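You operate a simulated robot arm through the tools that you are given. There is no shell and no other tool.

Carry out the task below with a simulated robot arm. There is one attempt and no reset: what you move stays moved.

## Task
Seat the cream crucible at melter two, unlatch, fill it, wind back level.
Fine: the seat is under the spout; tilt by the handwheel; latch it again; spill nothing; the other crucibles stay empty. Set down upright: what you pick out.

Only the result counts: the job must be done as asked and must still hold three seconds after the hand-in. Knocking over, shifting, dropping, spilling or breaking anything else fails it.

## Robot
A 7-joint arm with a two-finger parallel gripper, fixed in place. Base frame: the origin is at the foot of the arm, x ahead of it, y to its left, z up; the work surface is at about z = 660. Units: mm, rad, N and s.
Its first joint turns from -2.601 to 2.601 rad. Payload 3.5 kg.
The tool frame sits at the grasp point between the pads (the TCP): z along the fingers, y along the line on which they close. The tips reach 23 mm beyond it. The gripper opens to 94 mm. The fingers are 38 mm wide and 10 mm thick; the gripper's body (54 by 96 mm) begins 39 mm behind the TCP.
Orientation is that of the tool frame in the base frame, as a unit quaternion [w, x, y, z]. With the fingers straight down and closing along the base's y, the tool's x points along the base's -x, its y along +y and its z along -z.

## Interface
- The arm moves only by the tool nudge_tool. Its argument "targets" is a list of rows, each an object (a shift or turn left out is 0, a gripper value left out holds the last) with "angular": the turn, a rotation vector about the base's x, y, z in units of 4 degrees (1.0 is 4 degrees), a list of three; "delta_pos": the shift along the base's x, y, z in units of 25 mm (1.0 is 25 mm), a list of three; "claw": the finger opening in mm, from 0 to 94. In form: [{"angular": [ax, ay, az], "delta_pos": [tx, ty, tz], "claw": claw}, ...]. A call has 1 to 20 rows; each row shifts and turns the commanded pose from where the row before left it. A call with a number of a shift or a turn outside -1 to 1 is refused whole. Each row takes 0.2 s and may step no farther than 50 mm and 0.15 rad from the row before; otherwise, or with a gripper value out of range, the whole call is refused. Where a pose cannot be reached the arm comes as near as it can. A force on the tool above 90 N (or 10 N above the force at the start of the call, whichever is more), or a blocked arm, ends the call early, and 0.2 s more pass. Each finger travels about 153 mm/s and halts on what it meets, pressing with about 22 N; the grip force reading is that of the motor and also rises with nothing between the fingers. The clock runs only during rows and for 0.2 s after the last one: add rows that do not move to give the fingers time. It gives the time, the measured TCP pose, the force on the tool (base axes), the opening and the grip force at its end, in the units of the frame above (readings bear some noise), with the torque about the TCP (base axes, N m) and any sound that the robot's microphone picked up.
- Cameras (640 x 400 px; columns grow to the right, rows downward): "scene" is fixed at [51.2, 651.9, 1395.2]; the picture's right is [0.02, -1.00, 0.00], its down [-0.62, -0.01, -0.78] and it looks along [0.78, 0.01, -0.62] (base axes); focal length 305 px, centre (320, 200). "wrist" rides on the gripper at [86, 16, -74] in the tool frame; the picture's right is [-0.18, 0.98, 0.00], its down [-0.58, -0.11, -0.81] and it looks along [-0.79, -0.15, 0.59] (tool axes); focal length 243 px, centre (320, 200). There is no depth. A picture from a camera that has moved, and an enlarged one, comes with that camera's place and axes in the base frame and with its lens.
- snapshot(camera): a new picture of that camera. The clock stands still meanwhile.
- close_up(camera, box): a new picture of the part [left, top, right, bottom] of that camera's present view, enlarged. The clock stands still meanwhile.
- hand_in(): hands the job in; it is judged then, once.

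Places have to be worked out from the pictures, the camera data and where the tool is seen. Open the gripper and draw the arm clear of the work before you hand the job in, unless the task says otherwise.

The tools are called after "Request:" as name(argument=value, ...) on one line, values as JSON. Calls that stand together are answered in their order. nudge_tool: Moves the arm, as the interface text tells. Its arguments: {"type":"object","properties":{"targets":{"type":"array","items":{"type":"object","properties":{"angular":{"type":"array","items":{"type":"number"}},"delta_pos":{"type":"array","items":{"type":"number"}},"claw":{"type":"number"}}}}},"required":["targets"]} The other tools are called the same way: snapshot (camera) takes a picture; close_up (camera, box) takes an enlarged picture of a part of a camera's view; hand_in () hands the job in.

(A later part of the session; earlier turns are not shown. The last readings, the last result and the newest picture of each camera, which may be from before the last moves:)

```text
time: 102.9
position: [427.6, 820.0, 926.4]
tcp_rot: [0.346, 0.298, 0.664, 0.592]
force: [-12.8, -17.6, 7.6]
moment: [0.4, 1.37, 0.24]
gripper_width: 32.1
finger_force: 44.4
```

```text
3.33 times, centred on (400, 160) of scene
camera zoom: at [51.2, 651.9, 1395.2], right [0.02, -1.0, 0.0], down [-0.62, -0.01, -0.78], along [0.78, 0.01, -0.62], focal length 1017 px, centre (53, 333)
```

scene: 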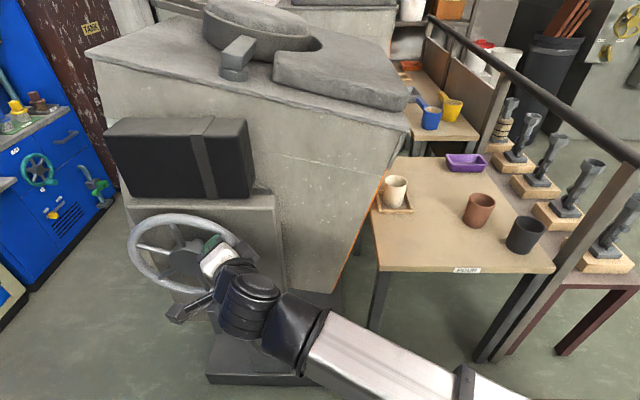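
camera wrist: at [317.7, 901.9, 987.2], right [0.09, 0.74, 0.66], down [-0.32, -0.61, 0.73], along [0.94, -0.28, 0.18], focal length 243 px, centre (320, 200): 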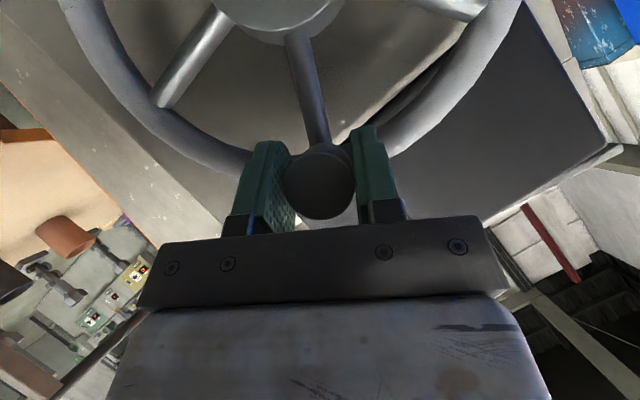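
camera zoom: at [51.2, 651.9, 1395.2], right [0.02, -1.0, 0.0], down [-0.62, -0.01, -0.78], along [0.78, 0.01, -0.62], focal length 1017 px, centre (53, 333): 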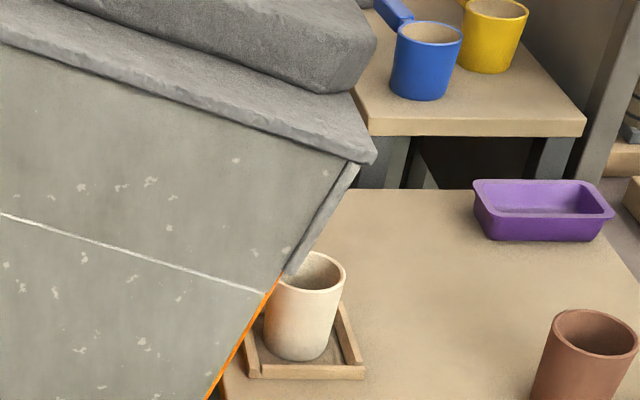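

Dry at about 80°. I go on another 4°.

Request:
nudge_tool(targets=[{"delta_pos": [0.03, -0.05, -0.1536], "angular": [0.5, 0, 0]}, {"delta_pos": [0, -0.019, -0.1543], "angular": [0.5, 0, 0]}, {}])

Request:
close_up(camera="scene", box=[350, 100, 450, 220])

Request:
snapshot(camera="wrist")

```text
time: 103.7
position: [430.3, 819.6, 918.0]
tcp_rot: [0.335, 0.31, 0.643, 0.615]
force: [-21.4, -14.1, 7.5]
moment: [0.52, 1.61, -0.04]
gripper_width: 31.8
finger_force: 44.8
```

```text
3.33 times, centred on (400, 160) of scene
camera zoom: at [51.2, 651.9, 1395.2], right [0.02, -1.0, 0.0], down [-0.62, -0.01, -0.78], along [0.78, 0.01, -0.62], focal length 1017 px, centre (53, 333)
```

zoom: 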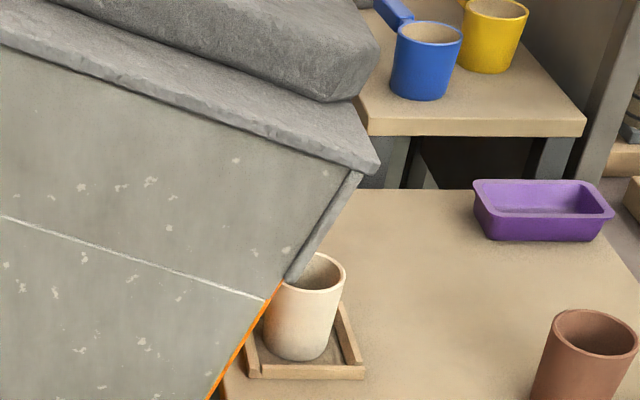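

```text
taken
camera wrist: at [317.7, 846.1, 932.1], right [0.09, -0.1, 0.99], down [-0.31, -0.95, -0.07], along [0.95, -0.3, -0.12], focal length 243 px, centre (320, 200)
```

wrist: 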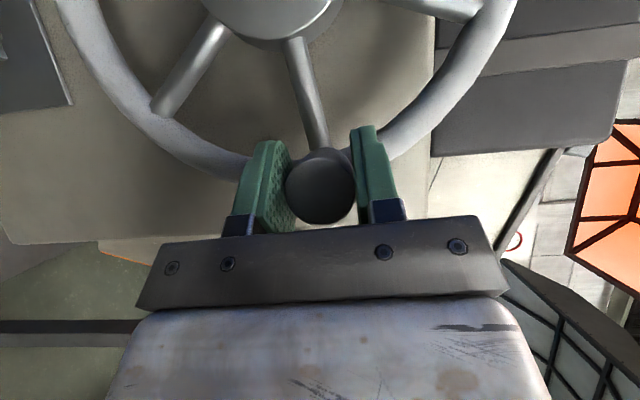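

About 84° of wheel, 20° of tilt, still dry. I continue step by step.

Request:
nudge_tool(targets=[{"delta_pos": [-0.06, -0.035, -0.1549], "angular": [0.5, 0, 0]}, {"delta_pos": [0, -0.0081, -0.1553], "angular": [0.5, 0, 0]}, {}])

Request:
close_up(camera="scene", box=[350, 100, 450, 220])

```text
time: 104.5
position: [429.9, 818.5, 909.7]
tcp_rot: [0.325, 0.322, 0.621, 0.637]
force: [-9.8, -7.8, 5.2]
moment: [0.55, 1.39, 0.97]
gripper_width: 32.3
finger_force: 45.2
```

```text
3.33 times, centred on (400, 160) of scene
camera zoom: at [51.2, 651.9, 1395.2], right [0.02, -1.0, 0.0], down [-0.62, -0.01, -0.78], along [0.78, 0.01, -0.62], focal length 1017 px, centre (53, 333)
```

zoom: 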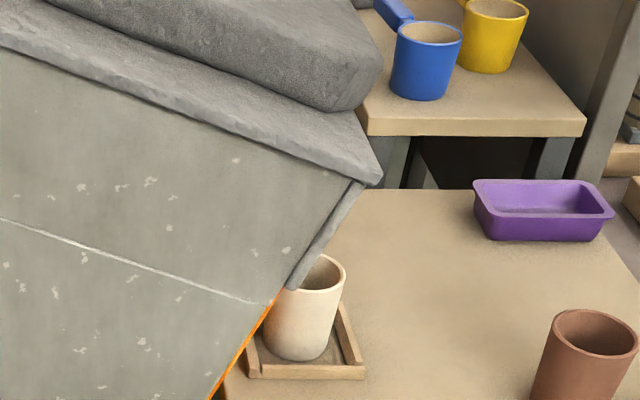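

Still dry at 88°. Continuing with the gripper now following past the 3-o'clock position.

Request:
nudge_tool(targets=[{"delta_pos": [-0.02, -0.01, -0.1555], "angular": [0.5, 0, 0]}, {"delta_pos": [0, 0.0027, -0.1555], "angular": [0.5, 0, 0]}, {}])

Request:
close_up(camera="scene", box=[350, 100, 450, 220])

```text
time: 105.3
position: [428.7, 818.1, 901.5]
tcp_rot: [0.315, 0.333, 0.597, 0.658]
force: [11.2, -2.5, 9.1]
moment: [0.74, 1.19, 0.6]
gripper_width: 32.2
finger_force: 45.3
```

```text
3.33 times, centred on (400, 160) of scene
camera zoom: at [51.2, 651.9, 1395.2], right [0.02, -1.0, 0.0], down [-0.62, -0.01, -0.78], along [0.78, 0.01, -0.62], focal length 1017 px, centre (53, 333)
```

zoom: 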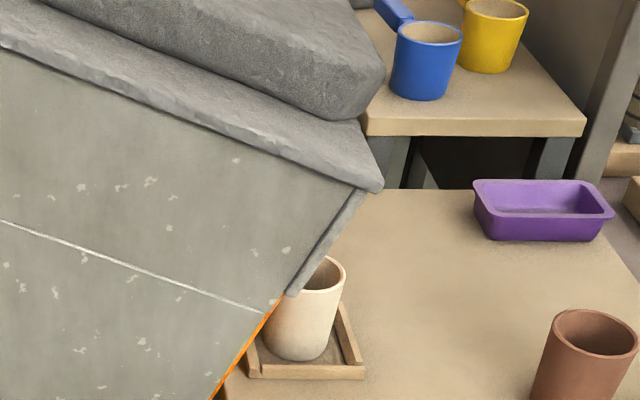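

About 92°, still dry. Next 4°.

Request:
nudge_tool(targets=[{"delta_pos": [0.02, 0.0081, -0.1553], "angular": [0.5, 0, 0]}, {"delta_pos": [0, 0.0135, -0.1549], "angular": [0.5, 0, 0]}, {}])

Request:
close_up(camera="scene", box=[350, 100, 450, 220])

```text
time: 106.1
position: [428.8, 818.7, 893.2]
tcp_rot: [0.302, 0.344, 0.575, 0.678]
force: [19.8, -7.2, 4.8]
moment: [0.61, 1.12, 0.84]
gripper_width: 32.0
finger_force: 44.9
```

```text
3.33 times, centred on (400, 160) of scene
camera zoom: at [51.2, 651.9, 1395.2], right [0.02, -1.0, 0.0], down [-0.62, -0.01, -0.78], along [0.78, 0.01, -0.62], focal length 1017 px, centre (53, 333)
```

zoom: 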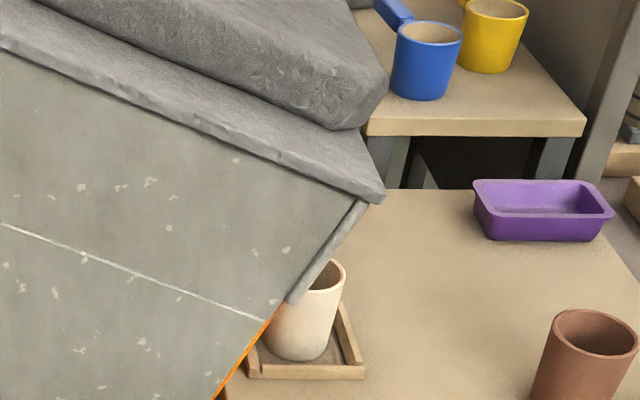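

Still dry at 96°, but the furnace edge is starting to hide the crucible mouth in this view. I take one more small step and listen for sound.

Request:
nudge_tool(targets=[{"delta_pos": [0.02, 0.01, -0.1543], "angular": [0.5, 0, 0]}, {"delta_pos": [0, 0.0243, -0.1536], "angular": [0.5, 0, 0]}, {}])

Request:
close_up(camera="scene", box=[370, 150, 430, 220])

Request:
snapshot(camera="scene")

```text
time: 106.9
position: [428.4, 819.7, 886.3]
tcp_rot: [0.289, 0.355, 0.551, 0.698]
force: [15.0, -11.3, 4.7]
moment: [0.55, 1.19, 0.45]
gripper_width: 32.0
finger_force: 45.2
```

```text
5.71 times, centred on (400, 185) of scene
camera zoom: at [51.2, 651.9, 1395.2], right [0.02, -1.0, 0.0], down [-0.62, -0.01, -0.78], along [0.78, 0.01, -0.62], focal length 1743 px, centre (-137, 286)
```

zoom: 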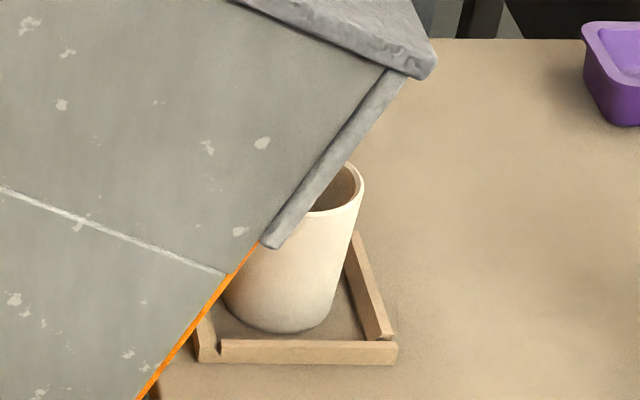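

```text
taken
```

scene: 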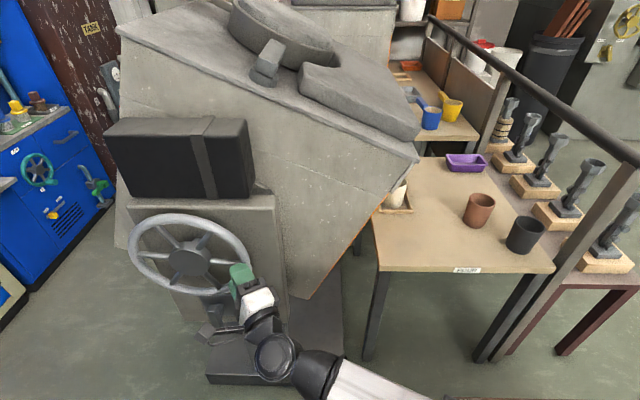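

Tilt is about 23° at 100° of wheel, still silent. The wheel holds itself, so before the mouth is fully hidden I release the knob and slide the gripper to the right of the furnace corner. From there the wrist camera can see the spout and crucible.

Request:
nudge_tool(targets=[{"claw": 60}, {"claw": 70}, {"delta_pos": [-0.81, -0.56, -0.14]}, {"delta_pos": [-0.9, -0.6, -0.14]}, {"delta_pos": [-0.9, -0.6, 0]}, {"delta_pos": [0.6, -0.966, 0]}, {"delta_pos": [0.666, -0.966, 0]}, {"delta_pos": [0.666, -0.966, 0]}, {"delta_pos": [0.666, -0.966, 0]}, {"delta_pos": [0.666, -0.966, 0]}, {"delta_pos": [0.666, -0.966, 0]}, {"delta_pos": [0.666, -0.966, 0]}, {"delta_pos": [0.666, -0.966, 0]}, {"delta_pos": [0.666, -0.966, 0]}, {"delta_pos": [0.666, -0.966, 0]}, {"delta_pos": [0.666, -0.966, 0]}, {}])

Request:
snapshot(camera="wrist")

Request:
snapshot(camera="scene")

```text
time: 110.5
position: [547.2, 511.3, 879.3]
tcp_rot: [0.289, 0.354, 0.552, 0.698]
force: [0.1, 0.0, 0.5]
moment: [-0.01, 0.02, -0.05]
gripper_width: 69.9
finger_force: 0.0
```

```text
taken
camera wrist: at [435.0, 533.5, 900.1], right [0.09, -0.37, 0.93], down [-0.31, -0.89, -0.32], along [0.94, -0.26, -0.2], focal length 243 px, centre (320, 200)
```

wrist: 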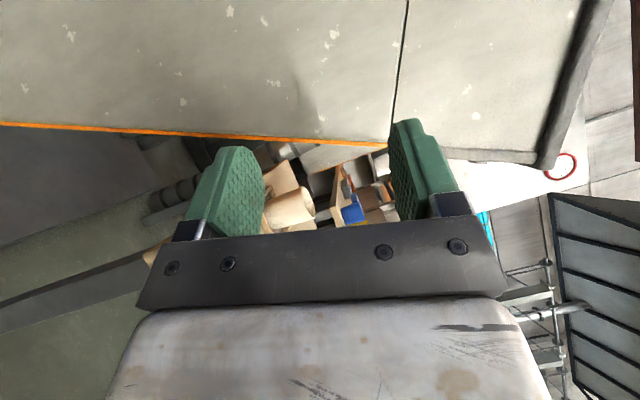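

```text
taken
```

scene: 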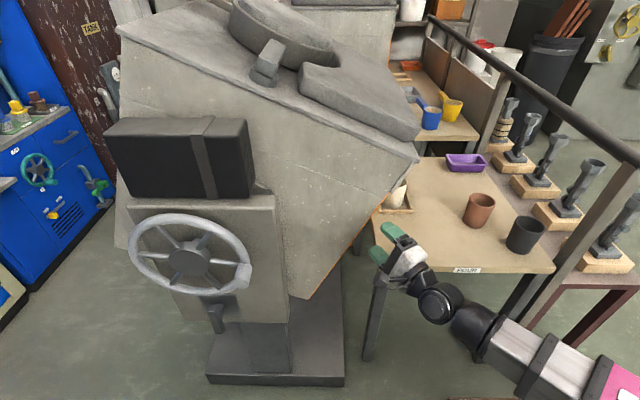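

The tilt holds without me. The crucible is just visible past the furnace edge; I move a bit more to the right for a clear view of the mouth and spout.

Request:
nudge_tool(targets=[{"delta_pos": [0.1, -0.9, 0]}, {"delta_pos": [0.1, -0.9, 0]}, {"delta_pos": [0.1, -0.9, 0]}, {"delta_pos": [0.1, -0.9, 0]}, {}])

Request:
snapshot(camera="wrist")

```text
time: 111.7
position: [554.1, 420.2, 879.3]
tcp_rot: [0.289, 0.353, 0.552, 0.698]
force: [0.1, 0.1, 0.2]
moment: [-0.05, -0.02, 0.01]
gripper_width: 70.2
finger_force: 0.0
```

```text
taken
camera wrist: at [443.7, 442.8, 900.3], right [0.09, -0.37, 0.93], down [-0.32, -0.89, -0.32], along [0.94, -0.26, -0.2], focal length 243 px, centre (320, 200)
```

wrist: 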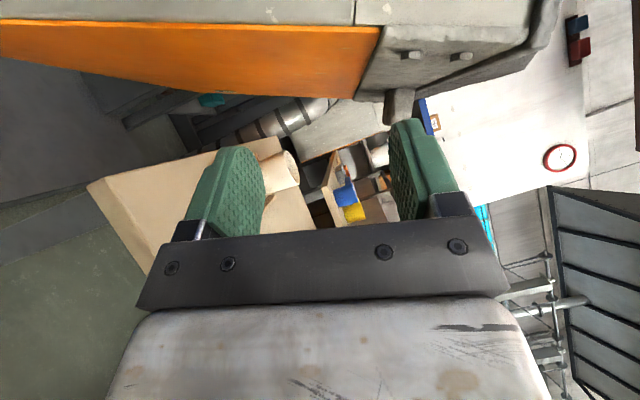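

Now the spout (around (398,105)) and crucible (around (280,170)) are both visible. I zoom in on both.

Request:
close_up(camera="wrist", box=[250, 60, 450, 220])

```text
2.50 times, centred on (350, 140) of wrist
camera zoom: at [443.7, 442.8, 900.3], right [0.09, -0.37, 0.93], down [-0.32, -0.89, -0.32], along [0.94, -0.26, -0.2], focal length 606 px, centre (245, 350)
```

zoom: 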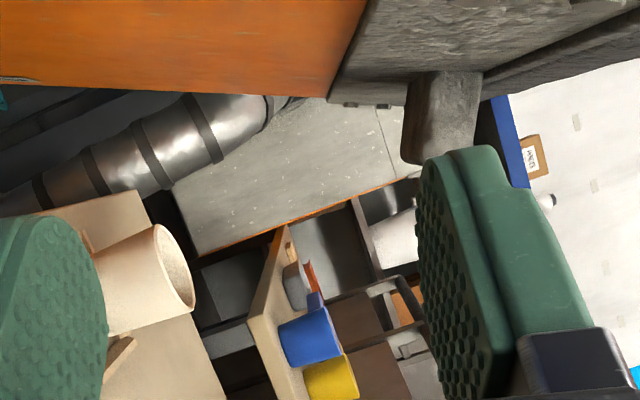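

The view is good: the spout lip is at about [964, 405, 974], the crucible mouth centre at about y = 387 (≈ 18 mm further out, 213 mm below), and nothing is flowing yet. I retrace to the knob, around the 3-o'clock position.

Request:
nudge_tool(targets=[{"delta_pos": [-0.1, 0.9, 0]}, {"delta_pos": [-0.1, 0.9, 0]}, {"delta_pos": [-0.1, 0.9, 0]}, {"delta_pos": [-0.1, 0.9, 0]}, {"delta_pos": [-0.66, 0.966, 0]}, {"delta_pos": [-0.66, 0.966, 0]}, {"delta_pos": [-0.66, 0.966, 0]}, {"delta_pos": [-0.66, 0.966, 0]}, {"delta_pos": [-0.66, 0.966, 0]}, {"delta_pos": [-0.66, 0.966, 0]}, {"delta_pos": [-0.66, 0.966, 0]}, {"delta_pos": [-0.66, 0.966, 0]}, {"delta_pos": [-0.66, 0.966, 0]}, {"delta_pos": [-0.66, 0.966, 0]}, {"delta_pos": [-0.66, 0.966, 0]}, {"delta_pos": [0.9, 0.6, 0]}, {"delta_pos": [0.9, 0.6, 0.14]}, {}])

Request:
snapshot(camera="wrist")

Request:
close_up(camera="scene", box=[110, 190, 310, 350])

```text
time: 115.5
position: [408.6, 806.1, 881.5]
tcp_rot: [0.29, 0.353, 0.552, 0.698]
force: [-0.6, 0.7, -0.3]
moment: [-0.02, 0.0, 0.0]
gripper_width: 70.2
finger_force: 0.0
```

```text
taken
camera wrist: at [296.7, 828.0, 903.9], right [0.09, -0.37, 0.93], down [-0.31, -0.89, -0.32], along [0.94, -0.26, -0.2], focal length 243 px, centre (320, 200)
```

wrist: 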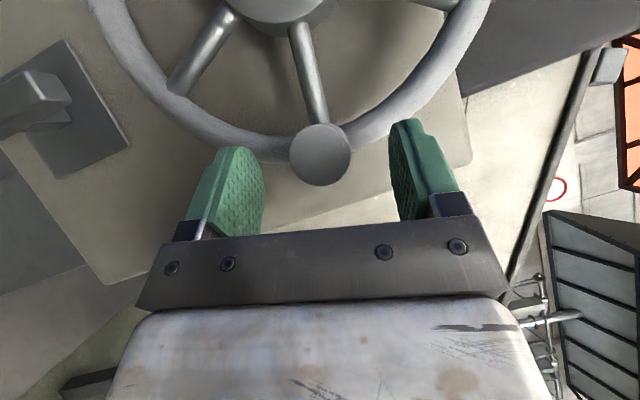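

```text
2.50 times, centred on (210, 270) of scene
camera zoom: at [51.2, 651.9, 1395.2], right [0.02, -1.0, 0.0], down [-0.62, -0.01, -0.78], along [0.78, 0.01, -0.62], focal length 763 px, centre (595, 25)
```

zoom: 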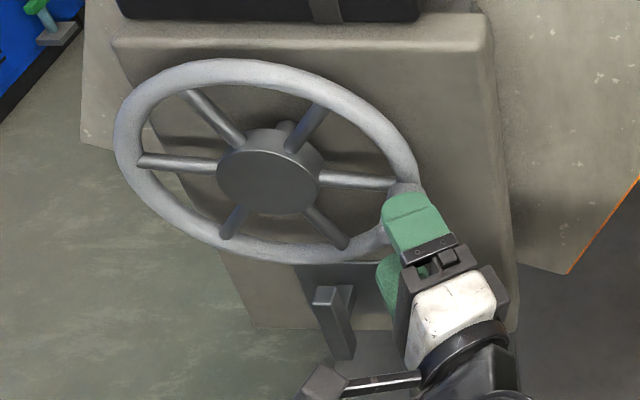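

Aligned with the knob. I move in, grip, and take the next 4°.

Request:
nudge_tool(targets=[{"delta_pos": [0.4, 0.28, 0.1]}, {"delta_pos": [0.4, 0.27, 0.08]}, {"claw": 0}, {"claw": 0}, {"claw": 0}, {}])

Request:
nudge_tool(targets=[{"delta_pos": [0, 0.0297, -0.1526], "angular": [0.5, 0, 0]}, {"delta_pos": [0, 0.035, -0.1515], "angular": [0.5, 0, 0]}, {}])

Request:
close_up(camera="scene", box=[370, 150, 430, 220])

```text
time: 116.9
position: [430.0, 819.7, 887.5]
tcp_rot: [0.289, 0.352, 0.552, 0.698]
force: [2.2, 6.2, -3.6]
moment: [-0.05, 1.95, 0.06]
gripper_width: 31.6
finger_force: 45.3
```

```text
time: 117.7
position: [428.4, 821.3, 880.6]
tcp_rot: [0.276, 0.363, 0.527, 0.717]
force: [-0.6, 4.1, 10.2]
moment: [0.7, 0.86, 1.14]
gripper_width: 32.1
finger_force: 44.7
```

```text
5.71 times, centred on (400, 185) of scene
camera zoom: at [51.2, 651.9, 1395.2], right [0.02, -1.0, 0.0], down [-0.62, -0.01, -0.78], along [0.78, 0.01, -0.62], focal length 1743 px, centre (-137, 286)
```

zoom: 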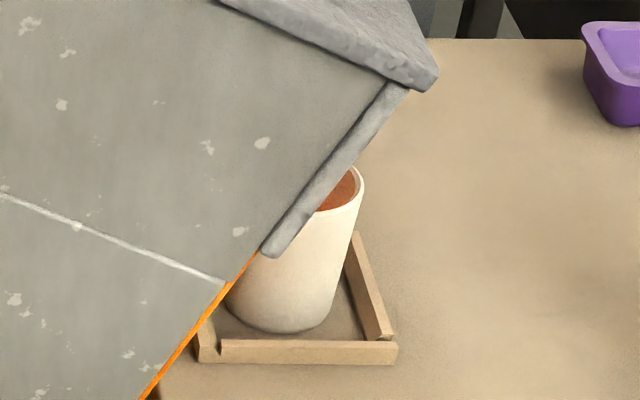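

The crucible's inside has turned orange: metal is flowing. I zoom in right away (the clock is standing still) to judge the level.

Request:
close_up(camera="scene", box=[385, 170, 415, 200])

Request:
close_up(camera="scene", box=[370, 130, 450, 230])

Request:
snapshot(camera="wrist")

```text
13.33 times, centred on (400, 185) of scene
camera zoom: at [51.2, 651.9, 1395.2], right [0.02, -1.0, 0.0], down [-0.62, -0.01, -0.78], along [0.78, 0.01, -0.62], focal length 4068 px, centre (-747, 400)
```

zoom: 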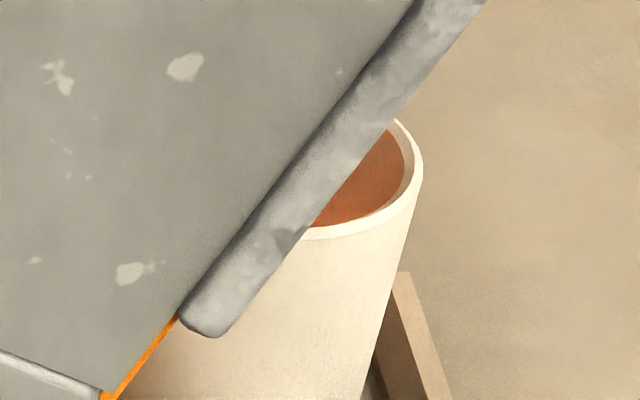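

```text
4.00 times, centred on (410, 180) of scene
camera zoom: at [51.2, 651.9, 1395.2], right [0.02, -1.0, 0.0], down [-0.62, -0.01, -0.78], along [0.78, 0.01, -0.62], focal length 1220 px, centre (-40, 280)
```

zoom: 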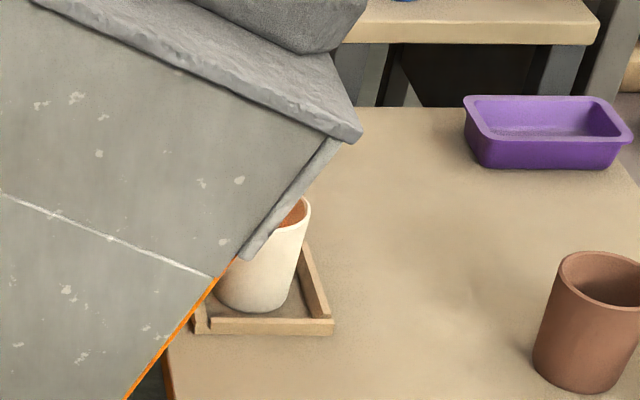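

```text
taken
camera wrist: at [317.1, 841.9, 903.0], right [0.09, -0.43, 0.9], down [-0.31, -0.87, -0.39], along [0.94, -0.25, -0.22], focal length 243 px, centre (320, 200)
```

wrist: 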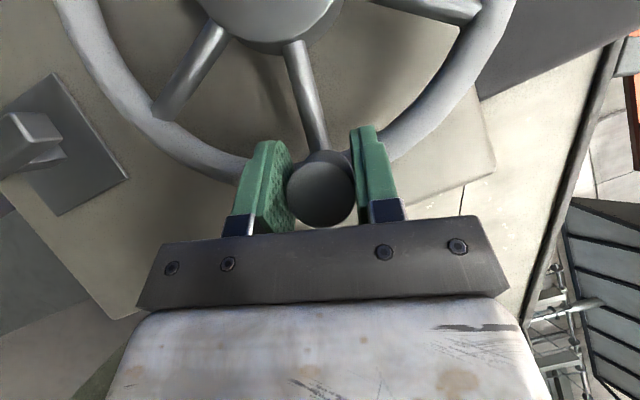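

The surface looks to be only about 5–9 mm below the rim already, so the flow is fast. I wind back at once, as quickly as is safe, to well below the angle where it was dry.

Request:
nudge_tool(targets=[{"delta_pos": [0, -0.108, 0.7], "angular": [-1, 0, 0]}, {"delta_pos": [0, -0.022, 0.622], "angular": [-1, 0, 0]}, {"delta_pos": [0, 0.065, 0.619], "angular": [-1, 0, 0]}, {"angular": [-1, 0, 0]}])

Request:
close_up(camera="scene", box=[370, 150, 430, 220])

Request:
close_up(camera="scene", box=[385, 170, 415, 200])

```text
time: 118.7
position: [428.9, 820.4, 929.9]
tcp_rot: [0.324, 0.32, 0.621, 0.637]
force: [-3.8, 9.0, 0.5]
moment: [0.13, 1.78, 0.51]
gripper_width: 31.2
finger_force: 44.9
```

```text
5.71 times, centred on (400, 185) of scene
camera zoom: at [51.2, 651.9, 1395.2], right [0.02, -1.0, 0.0], down [-0.62, -0.01, -0.78], along [0.78, 0.01, -0.62], focal length 1743 px, centre (-137, 286)
```

zoom: 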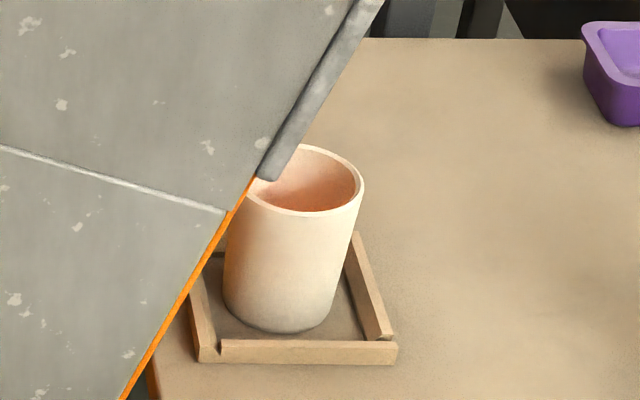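

```text
13.33 times, centred on (400, 185) of scene
camera zoom: at [51.2, 651.9, 1395.2], right [0.02, -1.0, 0.0], down [-0.62, -0.01, -0.78], along [0.78, 0.01, -0.62], focal length 4068 px, centre (-747, 400)
```

zoom: 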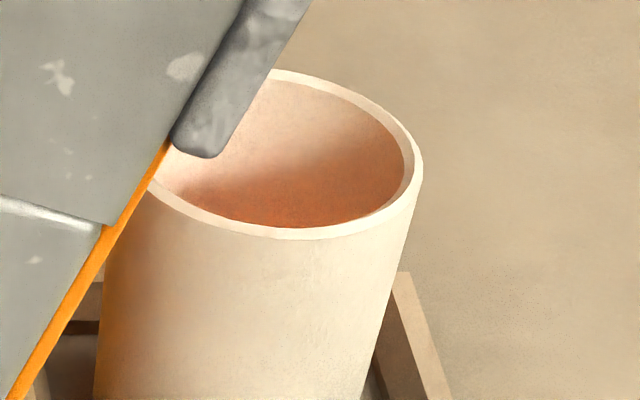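

Good: nothing spilled, and now I can see that the orange was only the glow on the inner walls. The metal surface is still more than about 50 mm below the rim. Flow starts between 100° and 104°, so I wind forward again to 100° and then pour in short, checked steps.

Request:
nudge_tool(targets=[{"delta_pos": [0, -0.0433, -0.396], "angular": [0.66, 0, 0]}, {"delta_pos": [0, -0.0219, -0.3104], "angular": [0.66, 0, 0]}, {"delta_pos": [0, 0, -0.3113], "angular": [0.66, 0, 0]}, {"delta_pos": [0, 0.0219, -0.3104], "angular": [0.66, 0, 0]}, {"delta_pos": [0, 0.0433, -0.308], "angular": [0.66, 0, 0]}, {}])

Request:
close_up(camera="scene", box=[385, 170, 415, 200])

```text
time: 120.1
position: [428.8, 816.2, 888.4]
tcp_rot: [0.286, 0.358, 0.542, 0.704]
force: [-10.2, -28.0, -2.2]
moment: [0.31, 1.49, 0.18]
gripper_width: 32.1
finger_force: 45.0
```

```text
13.33 times, centred on (400, 185) of scene
camera zoom: at [51.2, 651.9, 1395.2], right [0.02, -1.0, 0.0], down [-0.62, -0.01, -0.78], along [0.78, 0.01, -0.62], focal length 4068 px, centre (-747, 400)
```

zoom: 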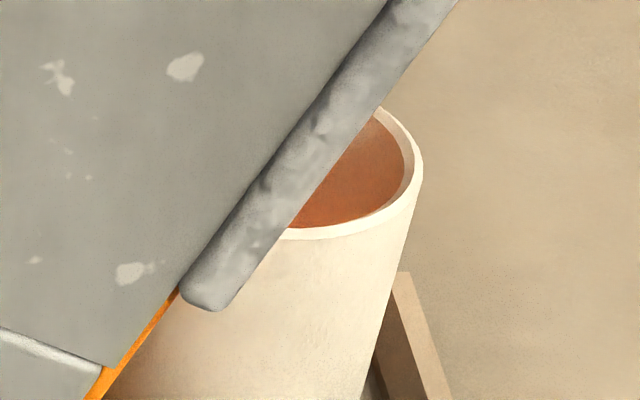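

At about 99° now. I step to about 104° and hold briefly, then look.

Request:
nudge_tool(targets=[{"delta_pos": [0, -0.02, -0.153], "angular": [0.5, 0, 0]}, {"delta_pos": [0, 0.0, -0.152], "angular": [0.5, 0, 0]}, {}])

Request:
close_up(camera="scene", box=[385, 170, 415, 200])

Request:
close_up(camera="scene", box=[370, 150, 430, 220])

```text
time: 120.9
position: [430.2, 818.9, 879.5]
tcp_rot: [0.273, 0.366, 0.519, 0.722]
force: [0.8, -10.4, 5.1]
moment: [0.61, 1.34, 0.27]
gripper_width: 32.0
finger_force: 44.6
```

```text
13.33 times, centred on (400, 185) of scene
camera zoom: at [51.2, 651.9, 1395.2], right [0.02, -1.0, 0.0], down [-0.62, -0.01, -0.78], along [0.78, 0.01, -0.62], focal length 4068 px, centre (-747, 400)
```

zoom: 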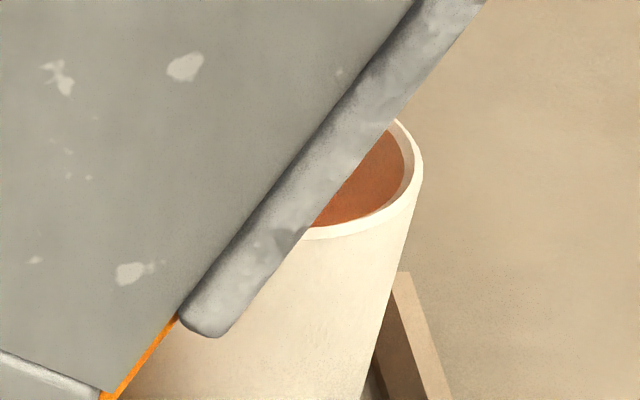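

```text
5.71 times, centred on (400, 185) of scene
camera zoom: at [51.2, 651.9, 1395.2], right [0.02, -1.0, 0.0], down [-0.62, -0.01, -0.78], along [0.78, 0.01, -0.62], focal length 1743 px, centre (-137, 286)
```

zoom: 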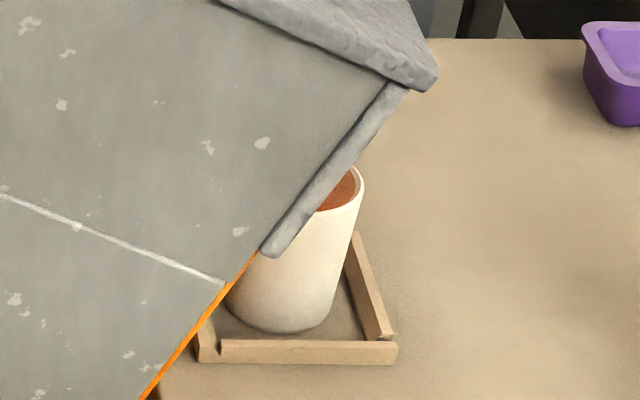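

The view matches the first 104° picture and nothing is spilled. I hold here for 0.4 s and compare.

Request:
nudge_tool(targets=[{}])

Request:
close_up(camera="scene", box=[385, 170, 415, 200])

```text
time: 121.3
position: [429.1, 820.4, 879.3]
tcp_rot: [0.273, 0.365, 0.52, 0.722]
force: [6.1, -5.5, 4.6]
moment: [0.69, 1.19, 0.71]
gripper_width: 32.2
finger_force: 45.0
```

```text
13.33 times, centred on (400, 185) of scene
camera zoom: at [51.2, 651.9, 1395.2], right [0.02, -1.0, 0.0], down [-0.62, -0.01, -0.78], along [0.78, 0.01, -0.62], focal length 4068 px, centre (-747, 400)
```

zoom: 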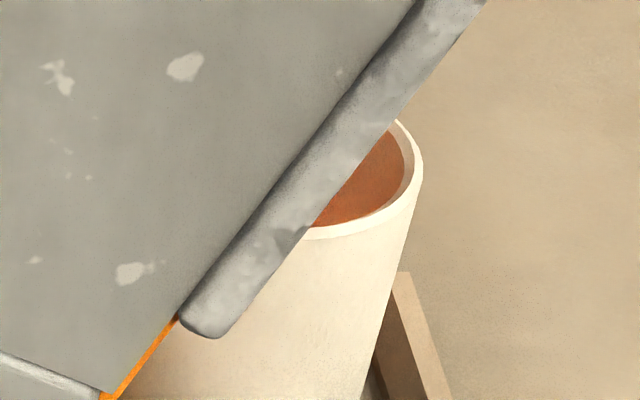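

No visible change yet. I hold another 0.8 s.

Request:
nudge_tool(targets=[{}, {}, {}])

Request:
close_up(camera="scene", box=[385, 170, 415, 200])

```text
time: 122.1
position: [430.2, 819.6, 879.7]
tcp_rot: [0.273, 0.366, 0.519, 0.723]
force: [13.9, 4.2, 5.9]
moment: [0.67, 1.12, 1.25]
gripper_width: 31.6
finger_force: 45.7
```

```text
13.33 times, centred on (400, 185) of scene
camera zoom: at [51.2, 651.9, 1395.2], right [0.02, -1.0, 0.0], down [-0.62, -0.01, -0.78], along [0.78, 0.01, -0.62], focal length 4068 px, centre (-747, 400)
```

zoom: 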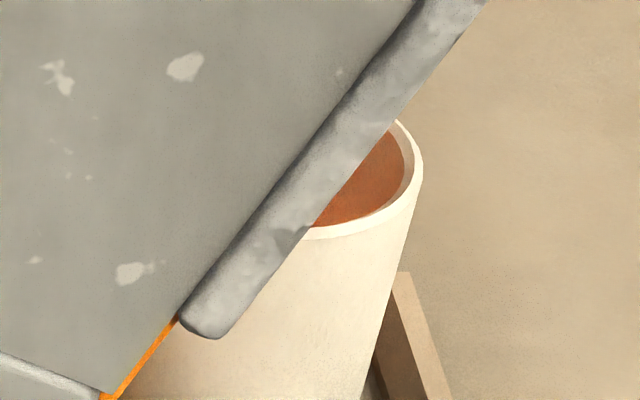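

I can't tell wall glow from surface reliably in this sliver, so I wind back to about 80°, where flow stops and the mouth is visible, to judge the level.

Request:
nudge_tool(targets=[{"delta_pos": [0, -0.06, 0.46], "angular": [-1, 0, 0]}, {"delta_pos": [0, -0.045, 0.465], "angular": [-1, 0, 0]}, {"delta_pos": [0, 0.01, 0.466], "angular": [-1, 0, 0]}, {"delta_pos": [0, 0.043, 0.462], "angular": [-1, 0, 0]}, {"angular": [-0.5, 0, 0]}])

Request:
close_up(camera="scene", box=[385, 170, 415, 200])

```text
time: 123.3
position: [428.8, 818.3, 926.0]
tcp_rot: [0.327, 0.319, 0.626, 0.632]
force: [12.1, 25.5, 1.7]
moment: [0.44, 1.77, 0.47]
gripper_width: 31.0
finger_force: 45.0
```

```text
13.33 times, centred on (400, 185) of scene
camera zoom: at [51.2, 651.9, 1395.2], right [0.02, -1.0, 0.0], down [-0.62, -0.01, -0.78], along [0.78, 0.01, -0.62], focal length 4068 px, centre (-747, 400)
```

zoom: 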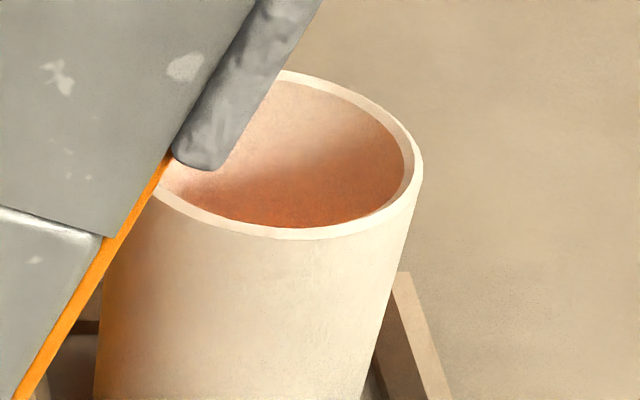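

It looks much like before, so I need a proper look into the crucible. Flow is stopped at this tilt and the wheel holds, so I release the knob and slide around to view from close by and higher up, keeping the same tool orientation.

Request:
nudge_tool(targets=[{"claw": 60}, {"claw": 70}, {"delta_pos": [-0.81, -0.56, 0]}, {"delta_pos": [-0.9, -0.6, 0]}, {"delta_pos": [-0.9, -0.6, 0]}, {"delta_pos": [0.66, -0.966, 0]}, {"delta_pos": [0.66, -0.966, 0]}, {"delta_pos": [0.66, -0.966, 0]}, {"delta_pos": [0.66, -0.966, 0]}, {"delta_pos": [0.66, -0.966, 0]}, {"delta_pos": [0.66, -0.966, 0]}, {"delta_pos": [0.66, -0.966, 0]}, {"delta_pos": [0.66, -0.966, 0]}, {"delta_pos": [0.66, -0.966, 0]}, {"delta_pos": [0.66, -0.966, 0]}, {"delta_pos": [0.66, -0.966, 0]}, {"delta_pos": [0.1, -0.95, 0.3]}, {"delta_pos": [0.1, -0.95, 0.3]}, {"delta_pos": [0.1, -0.95, 0.3]}, {"delta_pos": [0.1, -0.95, 0.3]}])

Request:
nudge_tool(targets=[{"delta_pos": [0.6, -0.4, 0.1], "claw": 20}, {"delta_pos": [0.9, -0.2, 0.1]}, {"delta_pos": [0.9, -0.2, 0.05]}, {"delta_pos": [0.9, -0.2, 0.05]}, {"delta_pos": [0.9, -0.1, 0.05]}, {"delta_pos": [0.9, -0.1, 0.05]}, {"delta_pos": [0.9, -0.1, 0.05]}, {"delta_pos": [0.9, -0.1, 0.05]}, {}])

Request:
snapshot(camera="wrist")

Request:
snapshot(camera="scene")

```text
time: 127.5
position: [549.6, 432.1, 949.2]
tcp_rot: [0.331, 0.322, 0.623, 0.632]
force: [-0.2, 0.1, -0.3]
moment: [0.03, -0.02, 0.0]
gripper_width: 69.7
finger_force: 0.0
out of reach, approached as far as the arm can: row 19, 20
```

```text
time: 129.5
position: [650.9, 459.2, 944.1]
tcp_rot: [0.328, 0.319, 0.625, 0.632]
force: [0.0, -0.2, 0.3]
moment: [0.01, -0.03, 0.01]
gripper_width: 19.8
finger_force: 0.2
out of reach, approached as far as the arm can: row 1, 2, 3, 4, 5, 6, 7
```

```text
taken
camera wrist: at [540.5, 485.0, 959.1], right [0.09, -0.15, 0.98], down [-0.31, -0.94, -0.12], along [0.94, -0.3, -0.13], focal length 243 px, centre (320, 200)
```

wrist: 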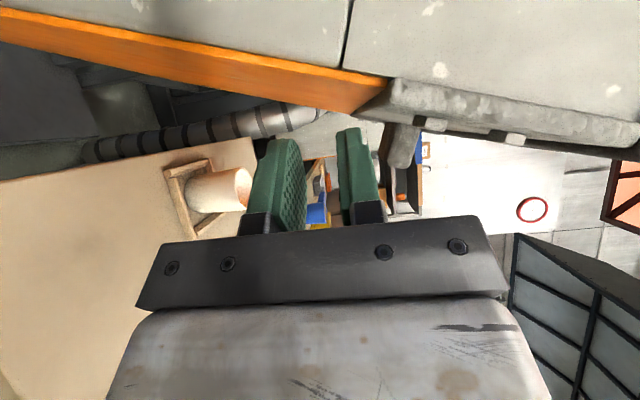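

```text
taken
```

scene: 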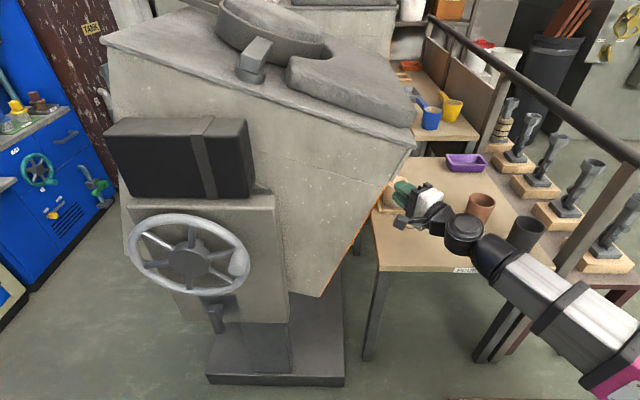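

Some poses were out of reach and the tool ended nearer the furnace than intended. I hold still and re-read before moving on.

Request:
nudge_tool(targets=[{}, {}])

Request:
snapshot(camera="wrist")

```text
time: 130.1
position: [651.4, 457.5, 943.6]
tcp_rot: [0.328, 0.319, 0.625, 0.632]
force: [0.5, 0.2, -0.2]
moment: [-0.01, 0.0, -0.02]
gripper_width: 20.0
finger_force: 0.1
```

```text
taken
camera wrist: at [540.4, 485.1, 959.1], right [0.09, -0.15, 0.98], down [-0.32, -0.94, -0.12], along [0.94, -0.3, -0.13], focal length 243 px, centre (320, 200)
```

wrist: 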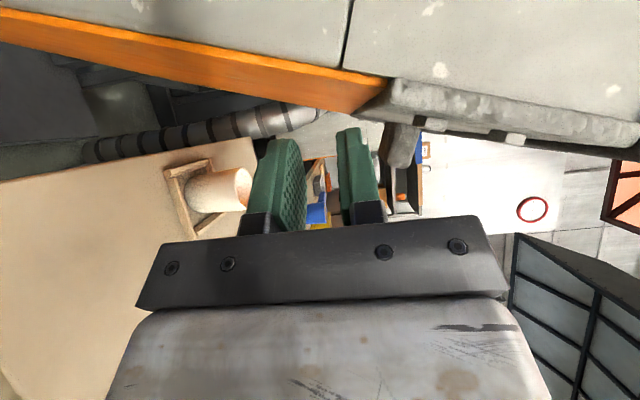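

Position is stable and clear of the furnace. The crucible is visible at (220,190); I zoom in on its mouth.

Request:
close_up(camera="wrist", box=[160, 130, 280, 240])

Request:
close_up(camera="wrist", box=[360, 90, 460, 200])

Request:
close_up(camera="scene", box=[370, 160, 430, 220])

```text
3.64 times, centred on (220, 185) of wrist
camera zoom: at [540.4, 485.1, 959.1], right [0.09, -0.15, 0.98], down [-0.32, -0.94, -0.12], along [0.94, -0.3, -0.13], focal length 882 px, centre (684, 254)
```

zoom: 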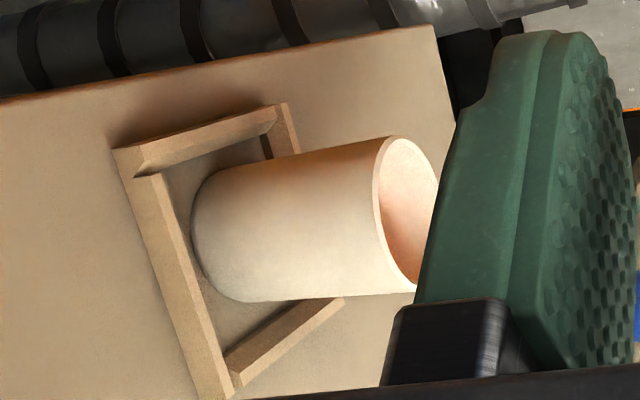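

```text
3.64 times, centred on (410, 145) of wrist
camera zoom: at [540.4, 485.1, 959.1], right [0.09, -0.15, 0.98], down [-0.32, -0.94, -0.12], along [0.94, -0.3, -0.13], focal length 882 px, centre (-7, 400)
```

zoom: 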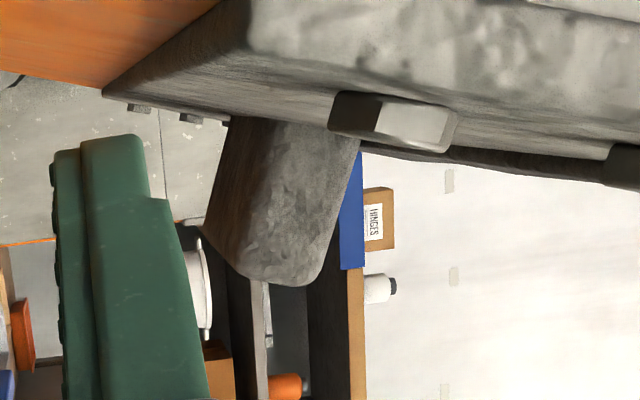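

```text
6.67 times, centred on (400, 190) of scene
camera zoom: at [51.2, 651.9, 1395.2], right [0.02, -1.0, 0.0], down [-0.62, -0.01, -0.78], along [0.78, 0.01, -0.62], focal length 2034 px, centre (-213, 267)
```

zoom: 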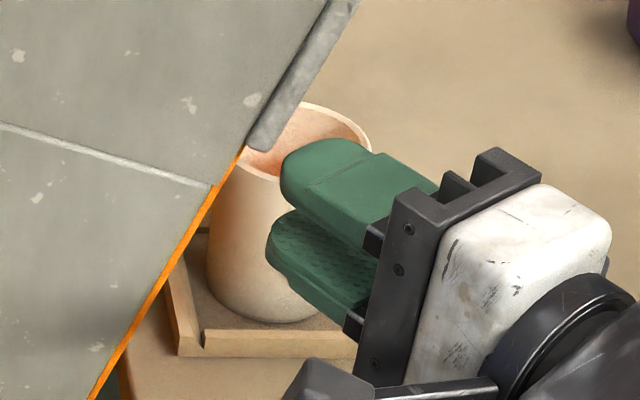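

No spills on the table or frame, and the walls glow, but the surface is too deep to see from here. I'll use pour pulses checked from the scene camera instead. I retrace to the knob now.

Request:
nudge_tool(targets=[{"delta_pos": [-1, 0, -0.17], "claw": 70}, {"delta_pos": [-1, 0, -0.17]}, {"delta_pos": [-1, 0, -0.17]}, {"delta_pos": [-1, 0, -0.17]}, {"delta_pos": [-0.1, 1, 0]}, {"delta_pos": [0, 1, 0]}, {"delta_pos": [-0.683, 0.97, 0]}, {"delta_pos": [-0.683, 0.97, 0]}, {"delta_pos": [-0.683, 0.97, 0]}, {"delta_pos": [-0.683, 0.97, 0]}, {"delta_pos": [-0.683, 0.97, 0]}, {"delta_pos": [-0.683, 0.97, 0]}, {"delta_pos": [-0.683, 0.97, 0]}, {"delta_pos": [-0.683, 0.97, 0]}, {"delta_pos": [-0.683, 0.97, 0]}, {"delta_pos": [-0.683, 0.97, 0]}, {"delta_pos": [-0.683, 0.97, 0]}, {}])

Request:
snapshot(camera="wrist")

Request:
close_up(camera="scene", box=[370, 150, 430, 220])

```text
time: 133.9
position: [360.0, 775.2, 926.1]
tcp_rot: [0.328, 0.319, 0.625, 0.633]
force: [-0.3, 0.7, 0.4]
moment: [0.01, 0.0, -0.03]
gripper_width: 70.0
finger_force: 0.0
```

```text
taken
camera wrist: at [248.8, 802.0, 941.5], right [0.09, -0.15, 0.98], down [-0.32, -0.94, -0.12], along [0.94, -0.3, -0.13], focal length 243 px, centre (320, 200)
```

wrist: 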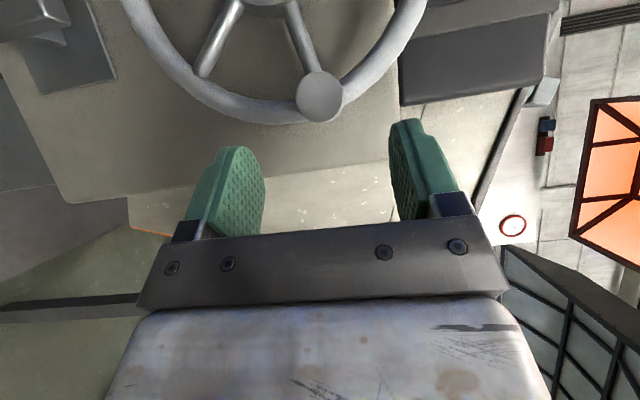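

```text
5.71 times, centred on (400, 185) of scene
camera zoom: at [51.2, 651.9, 1395.2], right [0.02, -1.0, 0.0], down [-0.62, -0.01, -0.78], along [0.78, 0.01, -0.62], focal length 1743 px, centre (-137, 286)
```

zoom: 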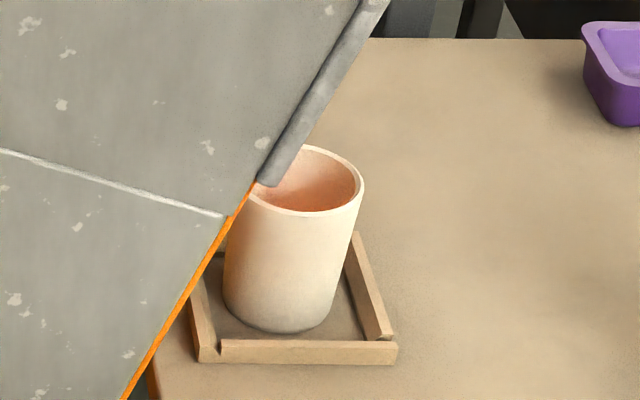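

Aligned: the knob is at about (818, 928), α ≈ 79°. I move in and grip.

Request:
nudge_tool(targets=[{"delta_pos": [0.9, 0.57, 0.02]}, {"delta_pos": [0.9, 0.57, 0.02]}, {"delta_pos": [0.93, 0.57, 0.02]}, {"claw": 0}, {"claw": 0}, {"claw": 0}, {}])

Request:
nudge_tool(targets=[{"delta_pos": [0, -0.0488, -0.3087], "angular": [1, 0, 0]}, {"delta_pos": [0, -0.0273, -0.3118], "angular": [1, 0, 0]}, {"delta_pos": [0, -0.0054, -0.3127], "angular": [1, 0, 0]}, {"delta_pos": [0, 0.0161, -0.3123], "angular": [1, 0, 0]}, {"delta_pos": [0, 0.0381, -0.31], "angular": [1, 0, 0]}, {}])

Request:
close_up(camera="scene", box=[370, 150, 430, 220])

```text
time: 135.5
position: [428.1, 818.8, 926.9]
tcp_rot: [0.327, 0.319, 0.626, 0.632]
force: [2.1, 9.8, -3.3]
moment: [0.16, 2.06, -0.26]
gripper_width: 31.4
finger_force: 45.4
```

```text
time: 136.9
position: [428.4, 814.8, 887.7]
tcp_rot: [0.266, 0.371, 0.506, 0.731]
force: [-11.6, -2.6, -0.6]
moment: [0.26, 1.08, 0.94]
gripper_width: 31.1
finger_force: 45.2
```

```text
5.71 times, centred on (400, 185) of scene
camera zoom: at [51.2, 651.9, 1395.2], right [0.02, -1.0, 0.0], down [-0.62, -0.01, -0.78], along [0.78, 0.01, -0.62], focal length 1743 px, centre (-137, 286)
```

zoom: 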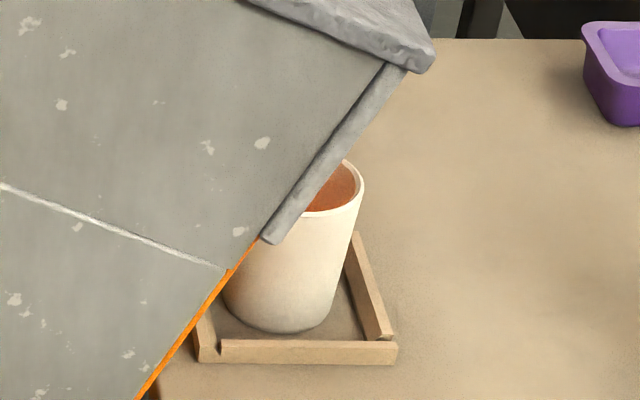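

At about 99°. I step on to about 106° and hold for about a second, watching.

Request:
nudge_tool(targets=[{"delta_pos": [0, 0.0596, -0.3073], "angular": [1, 0, 0]}, {"delta_pos": [0, 0.0587, -0.2267], "angular": [0.75, 0, 0]}, {}])

Request:
close_up(camera="scene", box=[370, 150, 430, 220])

```text
time: 137.7
position: [429.9, 817.9, 874.6]
tcp_rot: [0.244, 0.387, 0.459, 0.761]
force: [-14.9, -24.8, -3.4]
moment: [0.34, 1.56, 0.54]
gripper_width: 31.3
finger_force: 44.8
```

```text
5.71 times, centred on (400, 185) of scene
camera zoom: at [51.2, 651.9, 1395.2], right [0.02, -1.0, 0.0], down [-0.62, -0.01, -0.78], along [0.78, 0.01, -0.62], focal length 1743 px, centre (-137, 286)
```

zoom: 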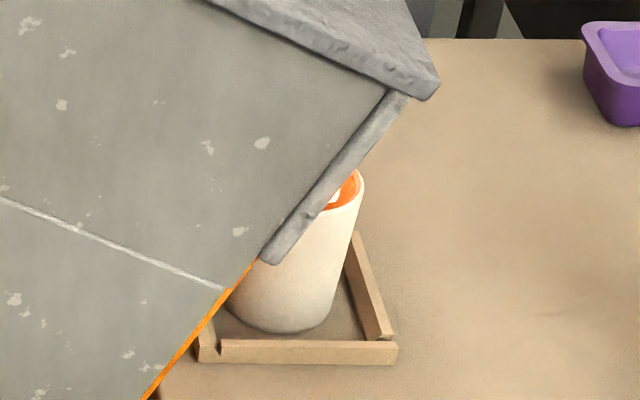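

Now there is a bright stream in the mouth: real flow at about 106°. I zoom in while the clock stands still.

Request:
close_up(camera="scene", box=[385, 170, 415, 200])

```text
13.33 times, centred on (400, 185) of scene
camera zoom: at [51.2, 651.9, 1395.2], right [0.02, -1.0, 0.0], down [-0.62, -0.01, -0.78], along [0.78, 0.01, -0.62], focal length 4068 px, centre (-747, 400)
```

zoom: 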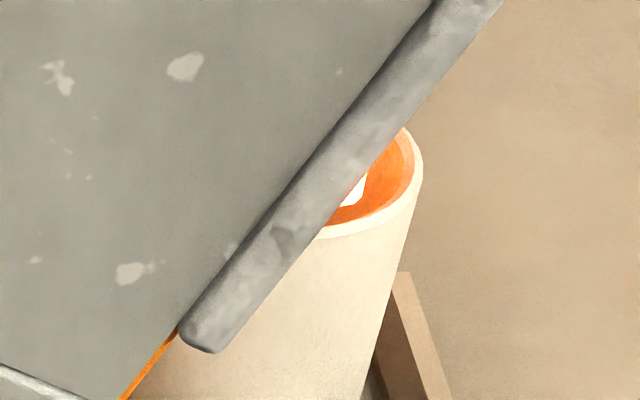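

The stream enters about 20 mm to the −y side of the mouth centre, still inside with about 10 mm to spare, so I must not tilt any further. I hold 0.4 s and look again.

Request:
nudge_tool(targets=[{}])

Request:
close_up(camera="scene", box=[385, 170, 415, 200])

Request:
close_up(camera="scene", box=[360, 150, 440, 220])

```text
time: 138.1
position: [428.3, 818.5, 874.5]
tcp_rot: [0.244, 0.388, 0.46, 0.761]
force: [-14.5, -31.3, -6.9]
moment: [0.19, 1.5, 0.4]
gripper_width: 31.4
finger_force: 45.2
```

```text
13.33 times, centred on (400, 185) of scene
camera zoom: at [51.2, 651.9, 1395.2], right [0.02, -1.0, 0.0], down [-0.62, -0.01, -0.78], along [0.78, 0.01, -0.62], focal length 4068 px, centre (-747, 400)
```

zoom: 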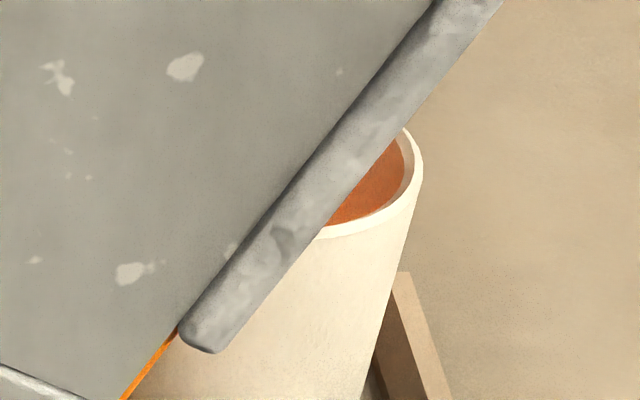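

```text
5.71 times, centred on (400, 185) of scene
camera zoom: at [51.2, 651.9, 1395.2], right [0.02, -1.0, 0.0], down [-0.62, -0.01, -0.78], along [0.78, 0.01, -0.62], focal length 1743 px, centre (-137, 286)
```

zoom: 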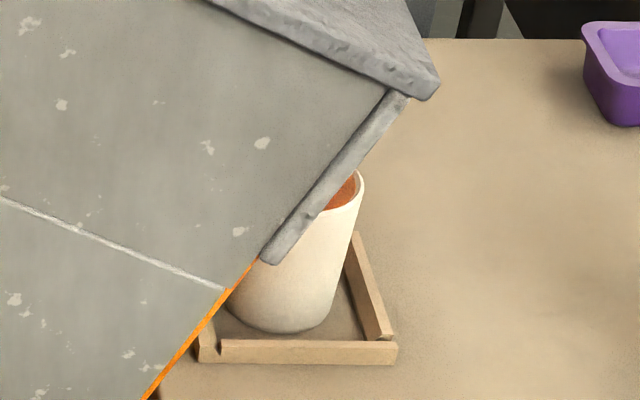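

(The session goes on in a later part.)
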